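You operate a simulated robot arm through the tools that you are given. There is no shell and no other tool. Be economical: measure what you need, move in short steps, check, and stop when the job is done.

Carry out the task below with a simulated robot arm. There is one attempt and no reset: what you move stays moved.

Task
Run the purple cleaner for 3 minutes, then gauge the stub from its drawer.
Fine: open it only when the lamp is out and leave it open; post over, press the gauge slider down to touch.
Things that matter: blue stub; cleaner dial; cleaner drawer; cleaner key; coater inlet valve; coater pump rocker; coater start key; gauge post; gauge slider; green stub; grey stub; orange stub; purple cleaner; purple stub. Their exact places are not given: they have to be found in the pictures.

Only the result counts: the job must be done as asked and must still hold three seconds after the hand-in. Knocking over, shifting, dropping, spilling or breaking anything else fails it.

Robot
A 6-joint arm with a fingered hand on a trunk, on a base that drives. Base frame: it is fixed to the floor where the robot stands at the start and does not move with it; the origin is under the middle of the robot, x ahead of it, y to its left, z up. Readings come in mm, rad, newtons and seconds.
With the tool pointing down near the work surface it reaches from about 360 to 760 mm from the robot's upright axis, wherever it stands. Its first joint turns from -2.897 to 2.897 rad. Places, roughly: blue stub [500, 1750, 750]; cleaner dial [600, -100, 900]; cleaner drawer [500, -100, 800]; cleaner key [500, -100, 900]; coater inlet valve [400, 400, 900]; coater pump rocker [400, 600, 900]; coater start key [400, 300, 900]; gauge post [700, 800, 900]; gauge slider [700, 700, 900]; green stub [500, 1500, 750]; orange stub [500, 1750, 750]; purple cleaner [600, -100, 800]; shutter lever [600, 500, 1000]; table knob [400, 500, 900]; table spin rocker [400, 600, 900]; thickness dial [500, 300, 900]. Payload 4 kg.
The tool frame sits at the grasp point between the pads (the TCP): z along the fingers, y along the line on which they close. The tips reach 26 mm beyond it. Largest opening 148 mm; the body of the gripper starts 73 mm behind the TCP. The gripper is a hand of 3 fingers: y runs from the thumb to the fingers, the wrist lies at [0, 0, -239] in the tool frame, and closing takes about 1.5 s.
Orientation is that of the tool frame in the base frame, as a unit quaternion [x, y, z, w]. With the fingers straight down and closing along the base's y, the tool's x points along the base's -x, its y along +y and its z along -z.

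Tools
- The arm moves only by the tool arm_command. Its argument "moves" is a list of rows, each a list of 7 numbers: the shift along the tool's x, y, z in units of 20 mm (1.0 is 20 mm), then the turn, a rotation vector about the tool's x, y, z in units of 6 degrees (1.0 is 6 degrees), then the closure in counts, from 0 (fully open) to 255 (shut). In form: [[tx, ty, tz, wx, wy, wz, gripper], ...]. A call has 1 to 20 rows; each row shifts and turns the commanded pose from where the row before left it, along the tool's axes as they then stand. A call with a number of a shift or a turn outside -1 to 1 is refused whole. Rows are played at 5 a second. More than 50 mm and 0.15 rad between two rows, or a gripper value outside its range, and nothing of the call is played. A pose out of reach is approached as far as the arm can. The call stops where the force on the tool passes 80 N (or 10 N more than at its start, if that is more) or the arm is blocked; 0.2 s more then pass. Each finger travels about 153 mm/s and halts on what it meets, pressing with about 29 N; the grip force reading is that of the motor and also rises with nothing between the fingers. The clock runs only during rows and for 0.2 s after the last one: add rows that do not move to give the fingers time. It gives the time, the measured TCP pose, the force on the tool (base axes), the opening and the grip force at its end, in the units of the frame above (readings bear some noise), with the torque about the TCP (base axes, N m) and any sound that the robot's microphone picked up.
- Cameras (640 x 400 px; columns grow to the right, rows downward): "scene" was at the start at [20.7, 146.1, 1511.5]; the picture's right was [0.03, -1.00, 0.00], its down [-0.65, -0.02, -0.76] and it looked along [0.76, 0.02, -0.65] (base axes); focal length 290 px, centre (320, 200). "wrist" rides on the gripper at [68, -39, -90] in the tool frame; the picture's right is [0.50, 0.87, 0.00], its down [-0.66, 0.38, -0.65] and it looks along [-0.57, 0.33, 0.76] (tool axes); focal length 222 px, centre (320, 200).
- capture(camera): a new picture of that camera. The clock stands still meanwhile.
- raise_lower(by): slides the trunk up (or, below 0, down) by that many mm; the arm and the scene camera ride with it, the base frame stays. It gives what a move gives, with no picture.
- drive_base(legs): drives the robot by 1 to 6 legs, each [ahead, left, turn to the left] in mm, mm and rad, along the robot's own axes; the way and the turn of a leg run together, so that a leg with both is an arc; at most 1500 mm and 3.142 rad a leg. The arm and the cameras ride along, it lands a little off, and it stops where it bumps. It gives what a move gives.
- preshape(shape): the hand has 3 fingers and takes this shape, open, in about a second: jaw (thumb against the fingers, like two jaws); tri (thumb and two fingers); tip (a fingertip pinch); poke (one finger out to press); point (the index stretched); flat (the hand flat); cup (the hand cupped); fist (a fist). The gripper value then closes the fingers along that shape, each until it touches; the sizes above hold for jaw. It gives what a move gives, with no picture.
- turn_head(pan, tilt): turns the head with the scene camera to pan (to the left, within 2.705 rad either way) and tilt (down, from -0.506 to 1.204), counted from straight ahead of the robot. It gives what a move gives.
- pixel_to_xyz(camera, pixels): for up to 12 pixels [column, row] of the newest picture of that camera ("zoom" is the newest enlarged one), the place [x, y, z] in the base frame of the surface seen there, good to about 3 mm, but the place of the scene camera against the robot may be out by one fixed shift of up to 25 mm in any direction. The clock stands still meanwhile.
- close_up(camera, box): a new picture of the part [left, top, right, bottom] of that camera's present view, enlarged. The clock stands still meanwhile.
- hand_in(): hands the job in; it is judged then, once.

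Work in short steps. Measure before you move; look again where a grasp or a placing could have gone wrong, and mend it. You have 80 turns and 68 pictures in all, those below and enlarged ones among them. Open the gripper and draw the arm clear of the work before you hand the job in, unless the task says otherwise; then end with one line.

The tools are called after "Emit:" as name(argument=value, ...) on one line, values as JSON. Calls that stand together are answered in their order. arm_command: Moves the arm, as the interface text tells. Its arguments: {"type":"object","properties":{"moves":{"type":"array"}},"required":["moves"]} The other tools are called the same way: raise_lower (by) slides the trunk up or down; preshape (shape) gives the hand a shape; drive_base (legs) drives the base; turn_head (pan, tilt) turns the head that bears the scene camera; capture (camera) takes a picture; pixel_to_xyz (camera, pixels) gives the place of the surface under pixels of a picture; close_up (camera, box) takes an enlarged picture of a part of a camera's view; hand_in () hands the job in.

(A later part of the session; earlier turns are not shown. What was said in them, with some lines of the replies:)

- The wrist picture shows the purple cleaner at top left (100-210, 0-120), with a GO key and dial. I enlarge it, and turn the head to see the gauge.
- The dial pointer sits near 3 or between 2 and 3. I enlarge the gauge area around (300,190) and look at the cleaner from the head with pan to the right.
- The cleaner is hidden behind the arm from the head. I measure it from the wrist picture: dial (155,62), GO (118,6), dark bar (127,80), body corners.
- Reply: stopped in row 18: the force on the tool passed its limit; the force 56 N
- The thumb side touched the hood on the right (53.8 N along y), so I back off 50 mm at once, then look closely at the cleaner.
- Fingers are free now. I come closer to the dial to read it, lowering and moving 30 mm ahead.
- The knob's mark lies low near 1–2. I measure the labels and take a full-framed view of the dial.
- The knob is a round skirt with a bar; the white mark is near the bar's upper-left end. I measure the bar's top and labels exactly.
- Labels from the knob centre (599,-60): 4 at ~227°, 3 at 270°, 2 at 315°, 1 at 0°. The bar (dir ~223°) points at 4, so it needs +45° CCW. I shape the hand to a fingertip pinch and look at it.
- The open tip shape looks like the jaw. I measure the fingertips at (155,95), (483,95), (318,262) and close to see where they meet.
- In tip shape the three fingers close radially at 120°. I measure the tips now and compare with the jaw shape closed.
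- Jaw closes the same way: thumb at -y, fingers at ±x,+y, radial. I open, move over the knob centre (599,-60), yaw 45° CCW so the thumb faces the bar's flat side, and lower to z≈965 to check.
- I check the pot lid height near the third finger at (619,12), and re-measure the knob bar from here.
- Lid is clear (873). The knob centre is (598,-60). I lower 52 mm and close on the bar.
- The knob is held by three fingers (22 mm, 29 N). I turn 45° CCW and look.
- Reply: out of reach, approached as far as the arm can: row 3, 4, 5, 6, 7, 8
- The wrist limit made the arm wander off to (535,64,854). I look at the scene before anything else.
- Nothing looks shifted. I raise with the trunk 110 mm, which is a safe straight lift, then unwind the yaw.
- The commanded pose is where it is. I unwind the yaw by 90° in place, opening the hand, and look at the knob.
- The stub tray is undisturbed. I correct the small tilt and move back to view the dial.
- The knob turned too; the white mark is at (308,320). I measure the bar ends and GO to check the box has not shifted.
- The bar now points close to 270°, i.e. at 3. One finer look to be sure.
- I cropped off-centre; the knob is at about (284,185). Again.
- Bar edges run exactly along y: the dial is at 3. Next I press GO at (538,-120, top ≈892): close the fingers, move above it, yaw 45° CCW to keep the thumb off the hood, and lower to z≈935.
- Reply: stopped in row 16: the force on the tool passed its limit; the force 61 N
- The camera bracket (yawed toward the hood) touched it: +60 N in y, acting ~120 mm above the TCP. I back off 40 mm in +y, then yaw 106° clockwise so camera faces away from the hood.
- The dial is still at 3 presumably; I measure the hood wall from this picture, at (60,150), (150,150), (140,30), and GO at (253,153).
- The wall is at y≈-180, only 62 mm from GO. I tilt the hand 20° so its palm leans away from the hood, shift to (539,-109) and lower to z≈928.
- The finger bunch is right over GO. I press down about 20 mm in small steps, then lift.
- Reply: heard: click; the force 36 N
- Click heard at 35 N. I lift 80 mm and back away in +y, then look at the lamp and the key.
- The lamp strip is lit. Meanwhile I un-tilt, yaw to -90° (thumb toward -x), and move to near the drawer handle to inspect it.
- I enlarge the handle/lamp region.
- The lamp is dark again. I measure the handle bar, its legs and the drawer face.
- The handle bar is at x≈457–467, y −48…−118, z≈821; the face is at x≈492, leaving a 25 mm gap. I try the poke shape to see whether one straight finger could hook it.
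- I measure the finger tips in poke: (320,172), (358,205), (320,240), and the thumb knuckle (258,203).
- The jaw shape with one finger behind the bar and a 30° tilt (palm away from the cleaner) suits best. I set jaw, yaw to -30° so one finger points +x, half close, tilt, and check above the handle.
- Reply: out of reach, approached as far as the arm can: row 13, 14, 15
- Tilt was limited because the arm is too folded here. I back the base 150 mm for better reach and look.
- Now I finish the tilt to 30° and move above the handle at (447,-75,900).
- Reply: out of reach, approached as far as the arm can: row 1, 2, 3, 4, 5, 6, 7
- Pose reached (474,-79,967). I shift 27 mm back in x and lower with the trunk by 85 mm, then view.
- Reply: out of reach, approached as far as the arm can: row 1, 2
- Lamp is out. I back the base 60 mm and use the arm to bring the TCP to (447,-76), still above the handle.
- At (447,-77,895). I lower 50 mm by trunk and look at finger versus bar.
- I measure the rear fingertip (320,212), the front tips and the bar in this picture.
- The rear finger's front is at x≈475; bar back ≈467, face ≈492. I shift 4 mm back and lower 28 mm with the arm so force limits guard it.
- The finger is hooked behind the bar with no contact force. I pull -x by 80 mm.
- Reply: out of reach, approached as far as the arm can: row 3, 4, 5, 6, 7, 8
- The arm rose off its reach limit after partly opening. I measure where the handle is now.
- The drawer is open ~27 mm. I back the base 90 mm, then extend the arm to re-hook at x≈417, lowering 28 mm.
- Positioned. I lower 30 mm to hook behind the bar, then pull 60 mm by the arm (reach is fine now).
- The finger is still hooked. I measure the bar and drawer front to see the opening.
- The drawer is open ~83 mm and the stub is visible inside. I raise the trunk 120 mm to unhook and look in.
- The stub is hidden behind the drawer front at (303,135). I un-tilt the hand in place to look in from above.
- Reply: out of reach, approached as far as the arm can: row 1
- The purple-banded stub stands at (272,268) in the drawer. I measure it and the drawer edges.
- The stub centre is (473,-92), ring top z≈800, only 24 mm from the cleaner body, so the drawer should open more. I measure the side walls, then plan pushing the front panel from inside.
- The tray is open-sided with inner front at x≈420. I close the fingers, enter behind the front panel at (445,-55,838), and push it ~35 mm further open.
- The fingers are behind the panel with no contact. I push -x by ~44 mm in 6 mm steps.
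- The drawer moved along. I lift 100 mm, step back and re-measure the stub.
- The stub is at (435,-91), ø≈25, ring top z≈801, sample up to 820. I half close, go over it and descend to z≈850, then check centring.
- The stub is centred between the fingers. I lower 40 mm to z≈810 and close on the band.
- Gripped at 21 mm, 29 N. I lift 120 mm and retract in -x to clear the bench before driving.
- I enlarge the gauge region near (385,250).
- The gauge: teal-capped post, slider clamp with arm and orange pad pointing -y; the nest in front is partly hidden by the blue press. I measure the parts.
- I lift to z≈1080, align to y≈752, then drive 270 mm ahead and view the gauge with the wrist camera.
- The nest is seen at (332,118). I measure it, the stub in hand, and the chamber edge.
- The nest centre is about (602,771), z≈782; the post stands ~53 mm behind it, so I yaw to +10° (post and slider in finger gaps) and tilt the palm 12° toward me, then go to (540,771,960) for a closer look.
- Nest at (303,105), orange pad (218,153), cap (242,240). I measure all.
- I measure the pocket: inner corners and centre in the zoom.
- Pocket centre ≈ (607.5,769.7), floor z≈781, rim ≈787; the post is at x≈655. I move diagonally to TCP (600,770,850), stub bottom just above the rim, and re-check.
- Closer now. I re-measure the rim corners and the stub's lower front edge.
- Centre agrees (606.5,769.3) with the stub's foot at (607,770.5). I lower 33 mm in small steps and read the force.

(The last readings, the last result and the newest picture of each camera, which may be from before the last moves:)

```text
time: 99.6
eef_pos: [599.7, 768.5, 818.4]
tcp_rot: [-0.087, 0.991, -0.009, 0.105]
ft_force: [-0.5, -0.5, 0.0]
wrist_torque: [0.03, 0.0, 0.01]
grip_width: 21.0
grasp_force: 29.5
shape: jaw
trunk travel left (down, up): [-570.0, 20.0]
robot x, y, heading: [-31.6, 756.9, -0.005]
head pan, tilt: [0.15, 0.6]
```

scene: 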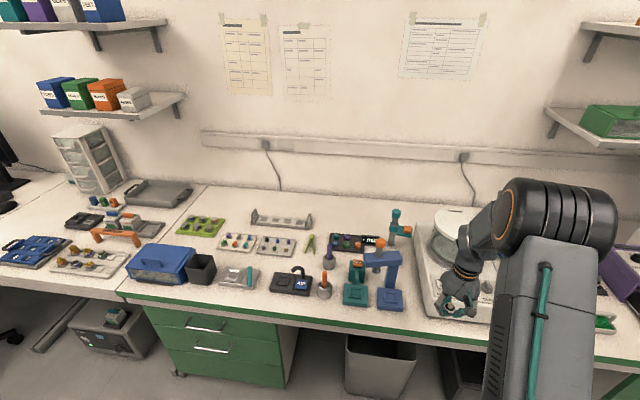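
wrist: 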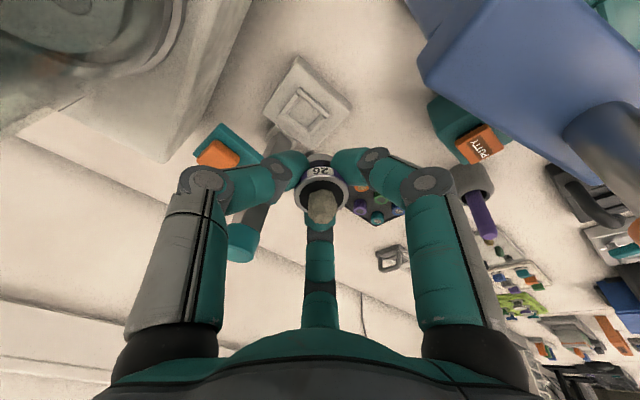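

No contact yet (foot edge ≈782). I lower 3 mm more in 1 mm steps.

Emit:
arm_command(moves=[[0.01, 0.02, 0.05, 0, 0, 0, 255], [0.01, 0.02, 0.05, 0, 0, 0, 255], [0.01, 0, 0.05, 0, 0, 0, 255], [0, 0, 0, 0, 0, 0, 255]])

Emit:
close_up(camera="wrist", box=[220, 80, 420, 220])

```text
time: 100.6
eef_pos: [601.1, 769.4, 815.1]
tcp_rot: [-0.087, 0.991, -0.008, 0.106]
ft_force: [0.2, -0.8, -0.3]
wrist_torque: [-0.01, -0.02, -0.01]
grip_width: 21.3
grasp_force: 29.5
shape: jaw
trunk travel left (down, up): [-570.0, 20.0]
robot x, y, heading: [-35.4, 754.4, -0.005]
head pan, tilt: [0.15, 0.6]
```

```text
2.86 times, centred on (320, 150) of wrist
```

zoom: 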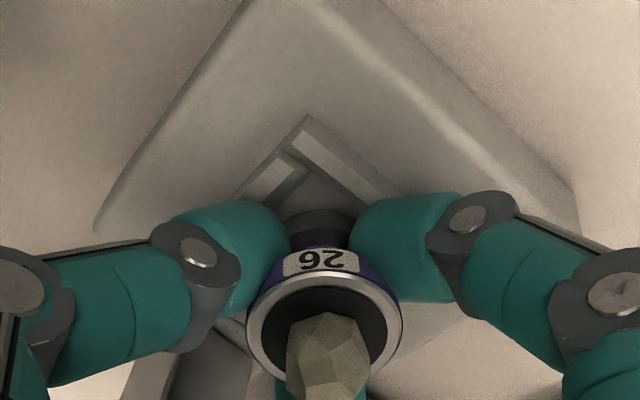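

The foot sits inside the pocket, tips just above the rim. I lower 1 mm more and release gently to ~32 mm.

Emit:
arm_command(moves=[[0.01, 0, 0.05, 0, 0, 0, 255], [0, 0, 0, 0, 0, 0, 212], [0, 0, 0, 0, 0, 0, 205], [0, 0, 0, 0, 0, 0, 200], [0, 0, 0, 0, 0, 0, 195], [0, 0, 0, 0, 0, 0, 195]])

Emit:
close_up(camera="wrist", box=[220, 80, 420, 220])

```text
time: 102.0
eef_pos: [600.6, 769.7, 815.4]
tcp_rot: [-0.087, 0.991, -0.008, 0.106]
ft_force: [1.6, -0.4, 4.1]
wrist_torque: [-0.05, 0.0, 0.02]
grip_width: 33.6
grasp_force: 0.1
shape: jaw
trunk travel left (down, up): [-570.0, 20.0]
robot x, y, heading: [-34.2, 760.4, -0.004]
head pan, tilt: [0.15, 0.6]
```

```text
2.86 times, centred on (320, 150) of wrist
```

zoom: 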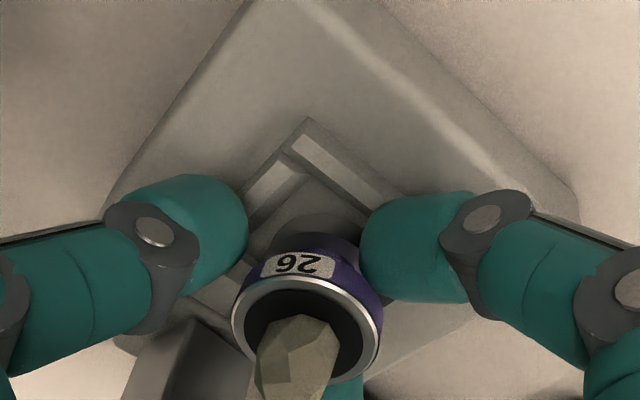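

The stub has righted itself in the pocket. I open to ~50 mm, rise vertically 120 mm, then back 60 mm and look.

Emit:
arm_command(moves=[[0, 0, 0, 0, 0, 0, 180], [0, 0, 0, 0, 0, 0, 165], [-0.1, -0.018, -0.49, 0, 0, 0, 165], [-0.1, -0.018, -0.49, 0, 0, 0, 165], [-0.2, -0.036, -0.978, 0, 0, 0, 165], [-0.2, -0.036, -0.978, 0, 0, 0, 165], [-0.2, -0.036, -0.978, 0, 0, 0, 165], [-0.2, -0.036, -0.978, 0, 0, 0, 165], [-0.2, -0.036, -0.978, 0, 0, 0, 165], [-0.2, -0.036, -0.978, 0, 0, 0, 165], [0.963, 0.17, -0.208, 0, 0, 0, 165], [0.963, 0.17, -0.208, 0, 0, 0, 165], [0.963, 0.17, -0.208, 0, 0, 0, 165]])

Emit:
capture(camera="wrist")

```text
time: 104.8
eef_pos: [539.7, 769.1, 955.7]
tcp_rot: [-0.087, 0.991, -0.007, 0.106]
ft_force: [-0.3, 0.0, -0.2]
wrist_torque: [-0.03, -0.03, 0.02]
grip_width: 51.9
grasp_force: 0.1
shape: jaw
trunk travel left (down, up): [-570.0, 20.0]
robot x, y, heading: [-35.9, 757.0, -0.001]
head pan, tilt: [0.15, 0.6]
```

```text
7 pictures are left
```

wrist: 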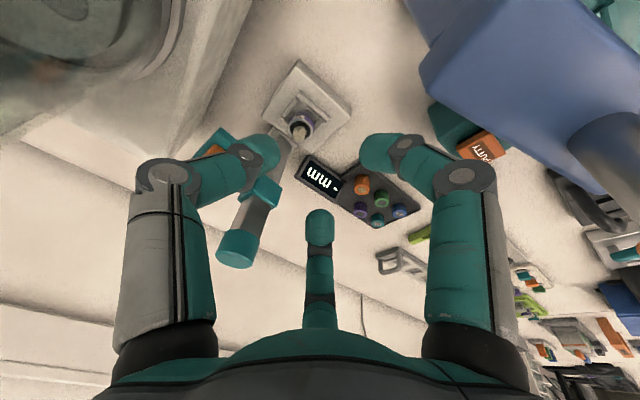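

The stub stands in the nest. Next the post must turn 90° clockwise (arm from -y to -x); I measure the cap for a twist grasp, plus the stub and slider.

Emit:
pixel_to_xyz(camera="wrist", pixels=[[237, 250], [218, 250], [256, 252], [235, 265], [240, 235], [255, 238], [224, 236], [300, 130], [300, 113], [314, 120], [262, 190], [215, 148]])

Emit:
pixel_to_xyz(camera="wrist", pixels=[[228, 262], [245, 262], [248, 245], [226, 245], [268, 180], [252, 196], [265, 200], [288, 118], [302, 140], [225, 135], [205, 155], [280, 140]])

```text
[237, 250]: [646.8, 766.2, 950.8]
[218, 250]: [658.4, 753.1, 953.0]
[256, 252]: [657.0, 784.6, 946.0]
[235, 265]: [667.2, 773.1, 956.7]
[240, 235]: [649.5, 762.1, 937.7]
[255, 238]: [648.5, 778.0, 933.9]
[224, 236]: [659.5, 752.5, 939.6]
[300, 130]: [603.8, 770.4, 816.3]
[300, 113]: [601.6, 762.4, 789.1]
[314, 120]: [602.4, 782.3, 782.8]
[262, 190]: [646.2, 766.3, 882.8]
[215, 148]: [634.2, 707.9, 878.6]
```

```text
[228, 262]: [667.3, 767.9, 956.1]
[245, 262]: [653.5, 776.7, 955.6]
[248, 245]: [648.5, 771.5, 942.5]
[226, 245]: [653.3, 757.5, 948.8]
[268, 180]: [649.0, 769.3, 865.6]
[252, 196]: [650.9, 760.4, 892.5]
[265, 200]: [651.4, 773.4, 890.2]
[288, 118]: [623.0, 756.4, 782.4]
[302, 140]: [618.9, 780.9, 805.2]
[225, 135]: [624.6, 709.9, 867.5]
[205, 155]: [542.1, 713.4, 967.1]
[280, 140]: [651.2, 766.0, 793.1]
```

Cap centre ≈ (662,769), ø≈32, z 934–957; the arm points to about -105…-110° and must go to 180°, ~72° clockwise. I rise, un-tilt and move over the cap.

Emit:
arm_command(moves=[[-0.2, -0.036, -0.978, 0, 0, 0, 150], [-0.2, -0.036, -0.978, 0, 0, 0, 150], [-0.2, -0.036, -0.978, 0, 0, 0, 150], [0, 0, 0, -0.174, 0.985, 0, 150], [0, 0, 0, -0.174, 0.985, 0, 150], [-0.859, -0.152, 0, 0, 0, 0, 150], [-0.859, -0.152, 0, 0, 0, 0, 150], [-0.859, -0.152, 0, 0, 0, 0, 150], [-0.859, -0.152, 0, 0, 0, 0, 150], [-0.859, -0.152, 0, 0, 0, 0, 150], [-0.859, -0.152, 0, 0, 0, 0, 150], [-0.859, -0.152, 0, 0, 0, 0, 150], [0, 0, 0, 0, 0, 0, 150]])

```text
time: 107.6
eef_pos: [661.8, 769.3, 1014.7]
tcp_rot: [-0.087, 0.996, 0.001, 0.0]
ft_force: [0.3, 0.2, -0.9]
wrist_torque: [-0.02, -0.02, 0.0]
grip_width: 60.6
grasp_force: 0.1
shape: jaw
trunk travel left (down, up): [-570.0, 20.0]
robot x, y, heading: [-30.7, 751.9, -0.003]
head pan, tilt: [0.15, 0.6]
```

I lower to z≈961 (tips ≈935) and close on the cap, watching the force.

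Emit:
arm_command(moves=[[0, 0, 0.67, 0, 0, 0, 150], [0, 0, 0.67, 0, 0, 0, 150], [0, 0, 0.67, 0, 0, 0, 150], [0, 0, 0.67, 0, 0, 0, 150], [0, 0, 0, 0, 0, 0, 180], [0, 0, 0, 0, 0, 0, 255], [0, 0, 0, 0, 0, 0, 255], [0, 0, 0, 0, 0, 0, 255], [0, 0, 0, 0, 0, 0, 255]])

Emit:
capture(camera="wrist")

```text
time: 109.6
eef_pos: [660.5, 769.5, 961.6]
tcp_rot: [-0.087, 0.996, 0.001, 0.001]
ft_force: [-2.7, -1.1, -5.4]
wrist_torque: [-0.04, 0.06, -0.08]
grip_width: 27.5
grasp_force: 28.7
shape: jaw
trunk travel left (down, up): [-570.0, 20.0]
robot x, y, heading: [-33.4, 755.5, -0.006]
head pan, tilt: [0.15, 0.6]
```

```text
6 pictures are left
```

wrist: 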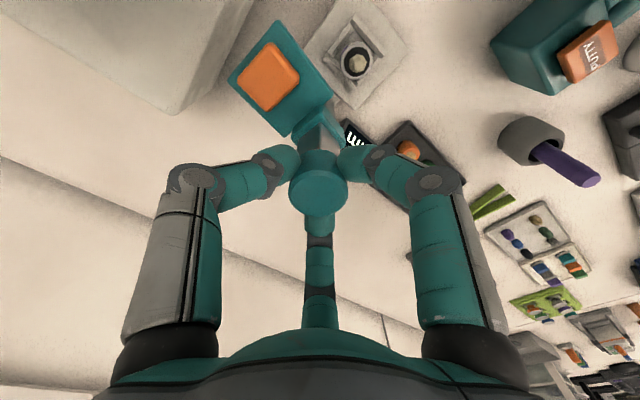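

The cap is held. I measure the orange pad and the stub to get the exact turn.

Emit:
pixel_to_xyz(camera="wrist", pixels=[[268, 77], [240, 75], [272, 45], [297, 80], [265, 108], [275, 24], [230, 78], [355, 62], [318, 195], [348, 48], [331, 95], [285, 132]])

```text
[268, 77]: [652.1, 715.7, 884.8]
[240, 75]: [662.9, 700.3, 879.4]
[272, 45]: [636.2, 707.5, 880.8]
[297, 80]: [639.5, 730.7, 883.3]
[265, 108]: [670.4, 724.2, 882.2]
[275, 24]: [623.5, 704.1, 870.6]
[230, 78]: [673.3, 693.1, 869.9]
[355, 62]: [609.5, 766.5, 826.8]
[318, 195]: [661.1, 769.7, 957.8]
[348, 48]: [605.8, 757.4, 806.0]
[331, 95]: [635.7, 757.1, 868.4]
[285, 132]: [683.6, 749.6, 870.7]
```

The arm points to -99°; the nest lies at 180°, so I turn the cap clockwise 80°.

Emit:
arm_command(moves=[[0, 0, 0, 0, 0, 0.95, 255], [0, 0, 0, 0, 0, 0.95, 255], [0, 0, 0, 0, 0, 0.95, 255], [0, 0, 0, 0, 0, 0.95, 255], [0, 0, 0, 0, 0, 0.95, 255], [0, 0, 0, 0, 0, 0.95, 255], [0, 0, 0, 0, 0, 0.95, 255], [0, 0, 0, 0, 0, 0.95, 255], [0, 0, 0, 0, 0, 0.95, 255], [0, 0, 0, 0, 0, 0.95, 255], [0, 0, 0, 0, 0, 0.95, 255], [0, 0, 0, 0, 0, 0.95, 255], [0, 0, 0, 0, 0, 0.95, 255], [0, 0, 0, 0, 0, 0.95, 255], [0, 0, 0, 0, 0, 0, 255]])

Emit:
capture(camera="wrist")

```text
time: 112.8
eef_pos: [662.7, 769.7, 960.8]
tcp_rot: [0.572, 0.82, 0.001, 0.0]
ft_force: [-0.1, 7.6, -5.8]
wrist_torque: [0.19, 0.01, 0.0]
grip_width: 27.1
grasp_force: 28.9
shape: jaw
trunk travel left (down, up): [-570.0, 20.0]
robot x, y, heading: [-37.3, 754.3, -0.002]
head pan, tilt: [0.15, 0.6]
```

```text
5 pictures are left
5 turns are left
```

wrist: 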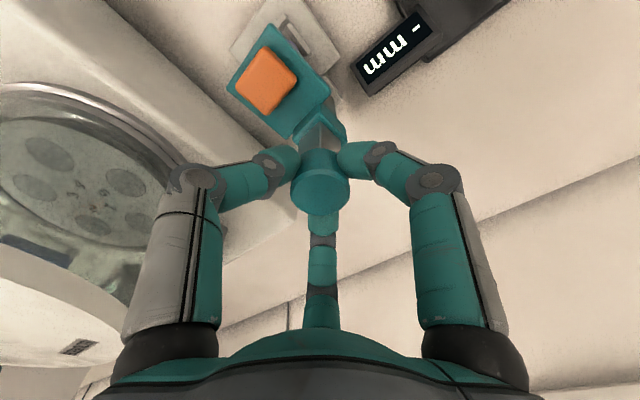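

The arm turned with the cap and now lies over the nest. I release, rise, move over the pad with closed fingers, tilt 15° away from the post and stop about 10 mm above the pad.

Emit:
pixel_to_xyz(camera="wrist", pixels=[[266, 80], [240, 78], [270, 50], [295, 83], [266, 110], [232, 80], [280, 28]])

Emit:
arm_command(moves=[[0, 0, 0, 0, 0, 0, 200], [0, 0, 0, 0, 0, 0, 170], [0, 0, 0, 0, 0, 0, 150], [0, 0, 0, 0, 0, 0, 150], [0, 0, -0.95, 0, 0, 0, 150], [0, 0, -0.95, 0, 0, 0, 150], [0, 0, -0.95, 0, 0, 0, 150], [0.35, -0.95, 0, 0, 0, 0, 255], [0.35, -0.95, 0, 0, 0, 0, 255], [0.35, -0.95, 0, 0, 0, 0, 255], [0, 0, 0, -0.783, -0.288, 0, 255], [0, 0, 0, -0.783, -0.288, 0, 255], [0, 0, 0, -0.783, -0.288, 0, 255], [0.087, -0.238, 0.947, 0, 0, 0, 255], [0.087, -0.238, 0.947, 0, 0, 0, 255], [0.087, -0.238, 0.947, 0, 0, 0, 255], [0.087, -0.238, 0.947, 0, 0, 0, 255], [0.087, -0.238, 0.947, 0, 0, 0, 255], [0, 0, 0, 0, 0, 0, 255]])

Emit:
capture(camera="wrist")

```text
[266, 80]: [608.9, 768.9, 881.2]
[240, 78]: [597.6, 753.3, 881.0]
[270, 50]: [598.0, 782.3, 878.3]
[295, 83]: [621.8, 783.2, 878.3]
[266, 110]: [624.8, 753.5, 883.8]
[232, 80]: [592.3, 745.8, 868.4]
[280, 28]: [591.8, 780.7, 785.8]
```

```text
time: 116.8
eef_pos: [600.6, 769.2, 920.2]
tcp_rot: [0.568, 0.812, 0.076, 0.108]
ft_force: [-0.5, -0.2, -0.1]
wrist_torque: [-0.01, -0.04, -0.03]
grip_width: 0.1
grasp_force: 29.4
shape: jaw
trunk travel left (down, up): [-570.0, 20.0]
robot x, y, heading: [-30.1, 754.9, -0.001]
head pan, tilt: [0.15, 0.6]
```

```text
4 pictures are left
4 turns are left
```

wrist: 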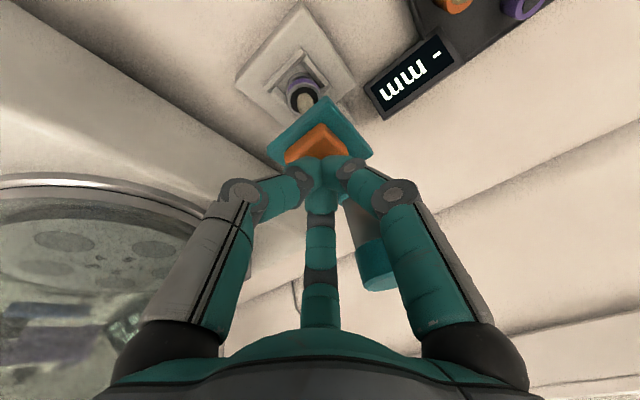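

The tips are over the pad (609,769, top ≈882), tip z≈895. I press down 30 mm in 3 mm rows and look at gap and display.

Emit:
arm_command(moves=[[0.0134, -0.0365, 0.145, 0, 0, 0, 255], [0.0134, -0.0365, 0.145, 0, 0, 0, 255], [0.0134, -0.0365, 0.145, 0, 0, 0, 255], [0.0134, -0.0365, 0.145, 0, 0, 0, 255], [0.0134, -0.0365, 0.145, 0, 0, 0, 255], [0.0134, -0.0365, 0.145, 0, 0, 0, 255], [0.0134, -0.0365, 0.145, 0, 0, 0, 255], [0.0134, -0.0365, 0.145, 0, 0, 0, 255], [0.0134, -0.0365, 0.145, 0, 0, 0, 255], [0.0134, -0.0365, 0.145, 0, 0, 0, 255]])

Emit:
close_up(camera="wrist", box=[220, 0, 480, 200])

```text
time: 119.0
eef_pos: [601.7, 768.3, 890.1]
tcp_rot: [0.567, 0.813, 0.076, 0.108]
ft_force: [0.1, 1.1, 0.1]
wrist_torque: [-0.02, -0.01, 0.03]
grip_width: 0.0
grasp_force: 28.6
shape: jaw
trunk travel left (down, up): [-570.0, 20.0]
robot x, y, heading: [-34.7, 756.0, -0.002]
head pan, tilt: [0.15, 0.6]
```

```text
2.00 times, centred on (350, 100) of wrist
3 turns are left
```

zoom: 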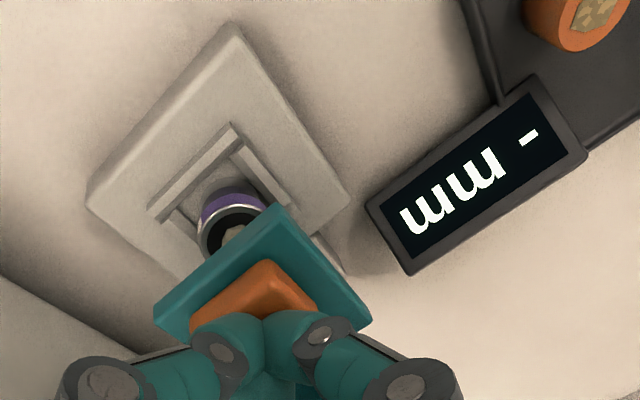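

The slider glides with almost no force; the display still shows "-". About 16 mm remain by estimate; I press 18 mm in 1 mm rows and read force and display.

Emit:
arm_command(moves=[[0.0045, -0.0122, 0.0483, 0, 0, 0, 255], [0.0045, -0.0122, 0.0483, 0, 0, 0, 255], [0.0045, -0.0122, 0.0483, 0, 0, 0, 255], [0.0045, -0.0122, 0.0483, 0, 0, 0, 255], [0.0045, -0.0122, 0.0483, 0, 0, 0, 255], [0.0045, -0.0122, 0.0483, 0, 0, 0, 255], [0.0045, -0.0122, 0.0483, 0, 0, 0, 255], [0.0045, -0.0122, 0.0483, 0, 0, 0, 255], [0.0045, -0.0122, 0.0483, 0, 0, 0, 255], [0.0045, -0.0122, 0.0483, 0, 0, 0, 255], [0.0045, -0.0122, 0.0483, 0, 0, 0, 255], [0.0045, -0.0122, 0.0483, 0, 0, 0, 255], [0.0045, -0.0122, 0.0483, 0, 0, 0, 255], [0.0045, -0.0122, 0.0483, 0, 0, 0, 255], [0.0045, -0.0122, 0.0483, 0, 0, 0, 255], [0.0045, -0.0122, 0.0483, 0, 0, 0, 255], [0.0045, -0.0122, 0.0483, 0, 0, 0, 255], [0.0045, -0.0122, 0.0483, 0, 0, 0, 255]])

Emit:
close_up(camera="wrist", box=[220, 0, 480, 200])

```text
time: 122.8
eef_pos: [602.5, 769.7, 876.3]
tcp_rot: [0.567, 0.813, 0.078, 0.112]
ft_force: [-7.5, -2.5, 39.7]
wrist_torque: [0.09, 0.08, 0.06]
grip_width: 0.0
grasp_force: 29.4
shape: jaw
trunk travel left (down, up): [-570.0, 20.0]
robot x, y, heading: [-32.5, 756.7, -0.001]
head pan, tilt: [0.15, 0.6]
```

```text
2.00 times, centred on (350, 100) of wrist
2 turns are left
```

zoom: 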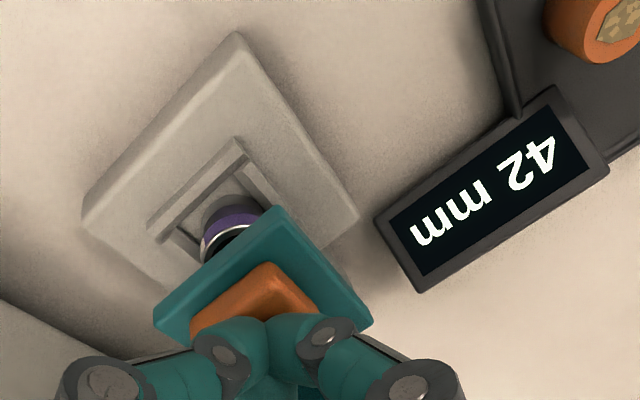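

The display reads 42 mm: the slider touches the sample. I rise straight up 180 mm, back off a little and open the hand.

Emit:
arm_command(moves=[[-0.045, 0.12, -0.483, 0, 0, 0, 255], [-0.09, 0.243, -0.966, 0, 0, 0, 255], [-0.09, 0.243, -0.966, 0, 0, 0, 255], [-0.09, 0.243, -0.966, 0, 0, 0, 255], [-0.09, 0.243, -0.966, 0, 0, 0, 255], [-0.09, 0.243, -0.966, 0, 0, 0, 255], [-0.09, 0.243, -0.966, 0, 0, 0, 255], [-0.09, 0.243, -0.966, 0, 0, 0, 255], [-0.09, 0.243, -0.966, 0, 0, 0, 255], [-0.09, 0.243, -0.966, 0, 0, 0, 255], [0.333, -0.907, -0.259, 0, 0, 0, 200], [0.333, -0.907, -0.259, 0, 0, 0, 100], [0.333, -0.907, -0.259, 0, 0, 0, 0], [0, 0, 0, 0, 0, 0, 0], [0, 0, 0, 0, 0, 0, 0], [0, 0, 0, 0, 0, 0, 0]])

Emit:
capture(camera="wrist")

```text
time: 126.2
eef_pos: [543.1, 770.2, 1062.5]
tcp_rot: [0.567, 0.813, 0.076, 0.108]
ft_force: [-0.2, -1.2, 0.0]
wrist_torque: [-0.01, 0.0, 0.02]
grip_width: 147.9
grasp_force: 0.0
shape: jaw
trunk travel left (down, up): [-570.0, 20.0]
robot x, y, heading: [-32.9, 759.7, -0.002]
head pan, tilt: [0.15, 0.6]
```

```text
1 pictures are left
1 turns are left
```

wrist: 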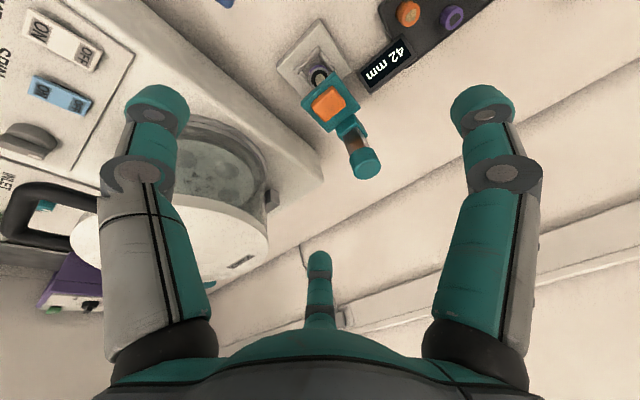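

The display still reads 42 mm, the hand is open and clear; I hand in.

Emit:
hand_in()

```text
The job is handed in.
```

The purple cleaner ran with the dial at 3. I opened its drawer after the lamp went out and left it open. The purple-banded stub (no. 26) from the drawer is in the gauge nest with the post swung over it and the slider pressed down to touch, reading 42 mm; the arm bumped the hood twice early on, and I saw nothing moved by it.
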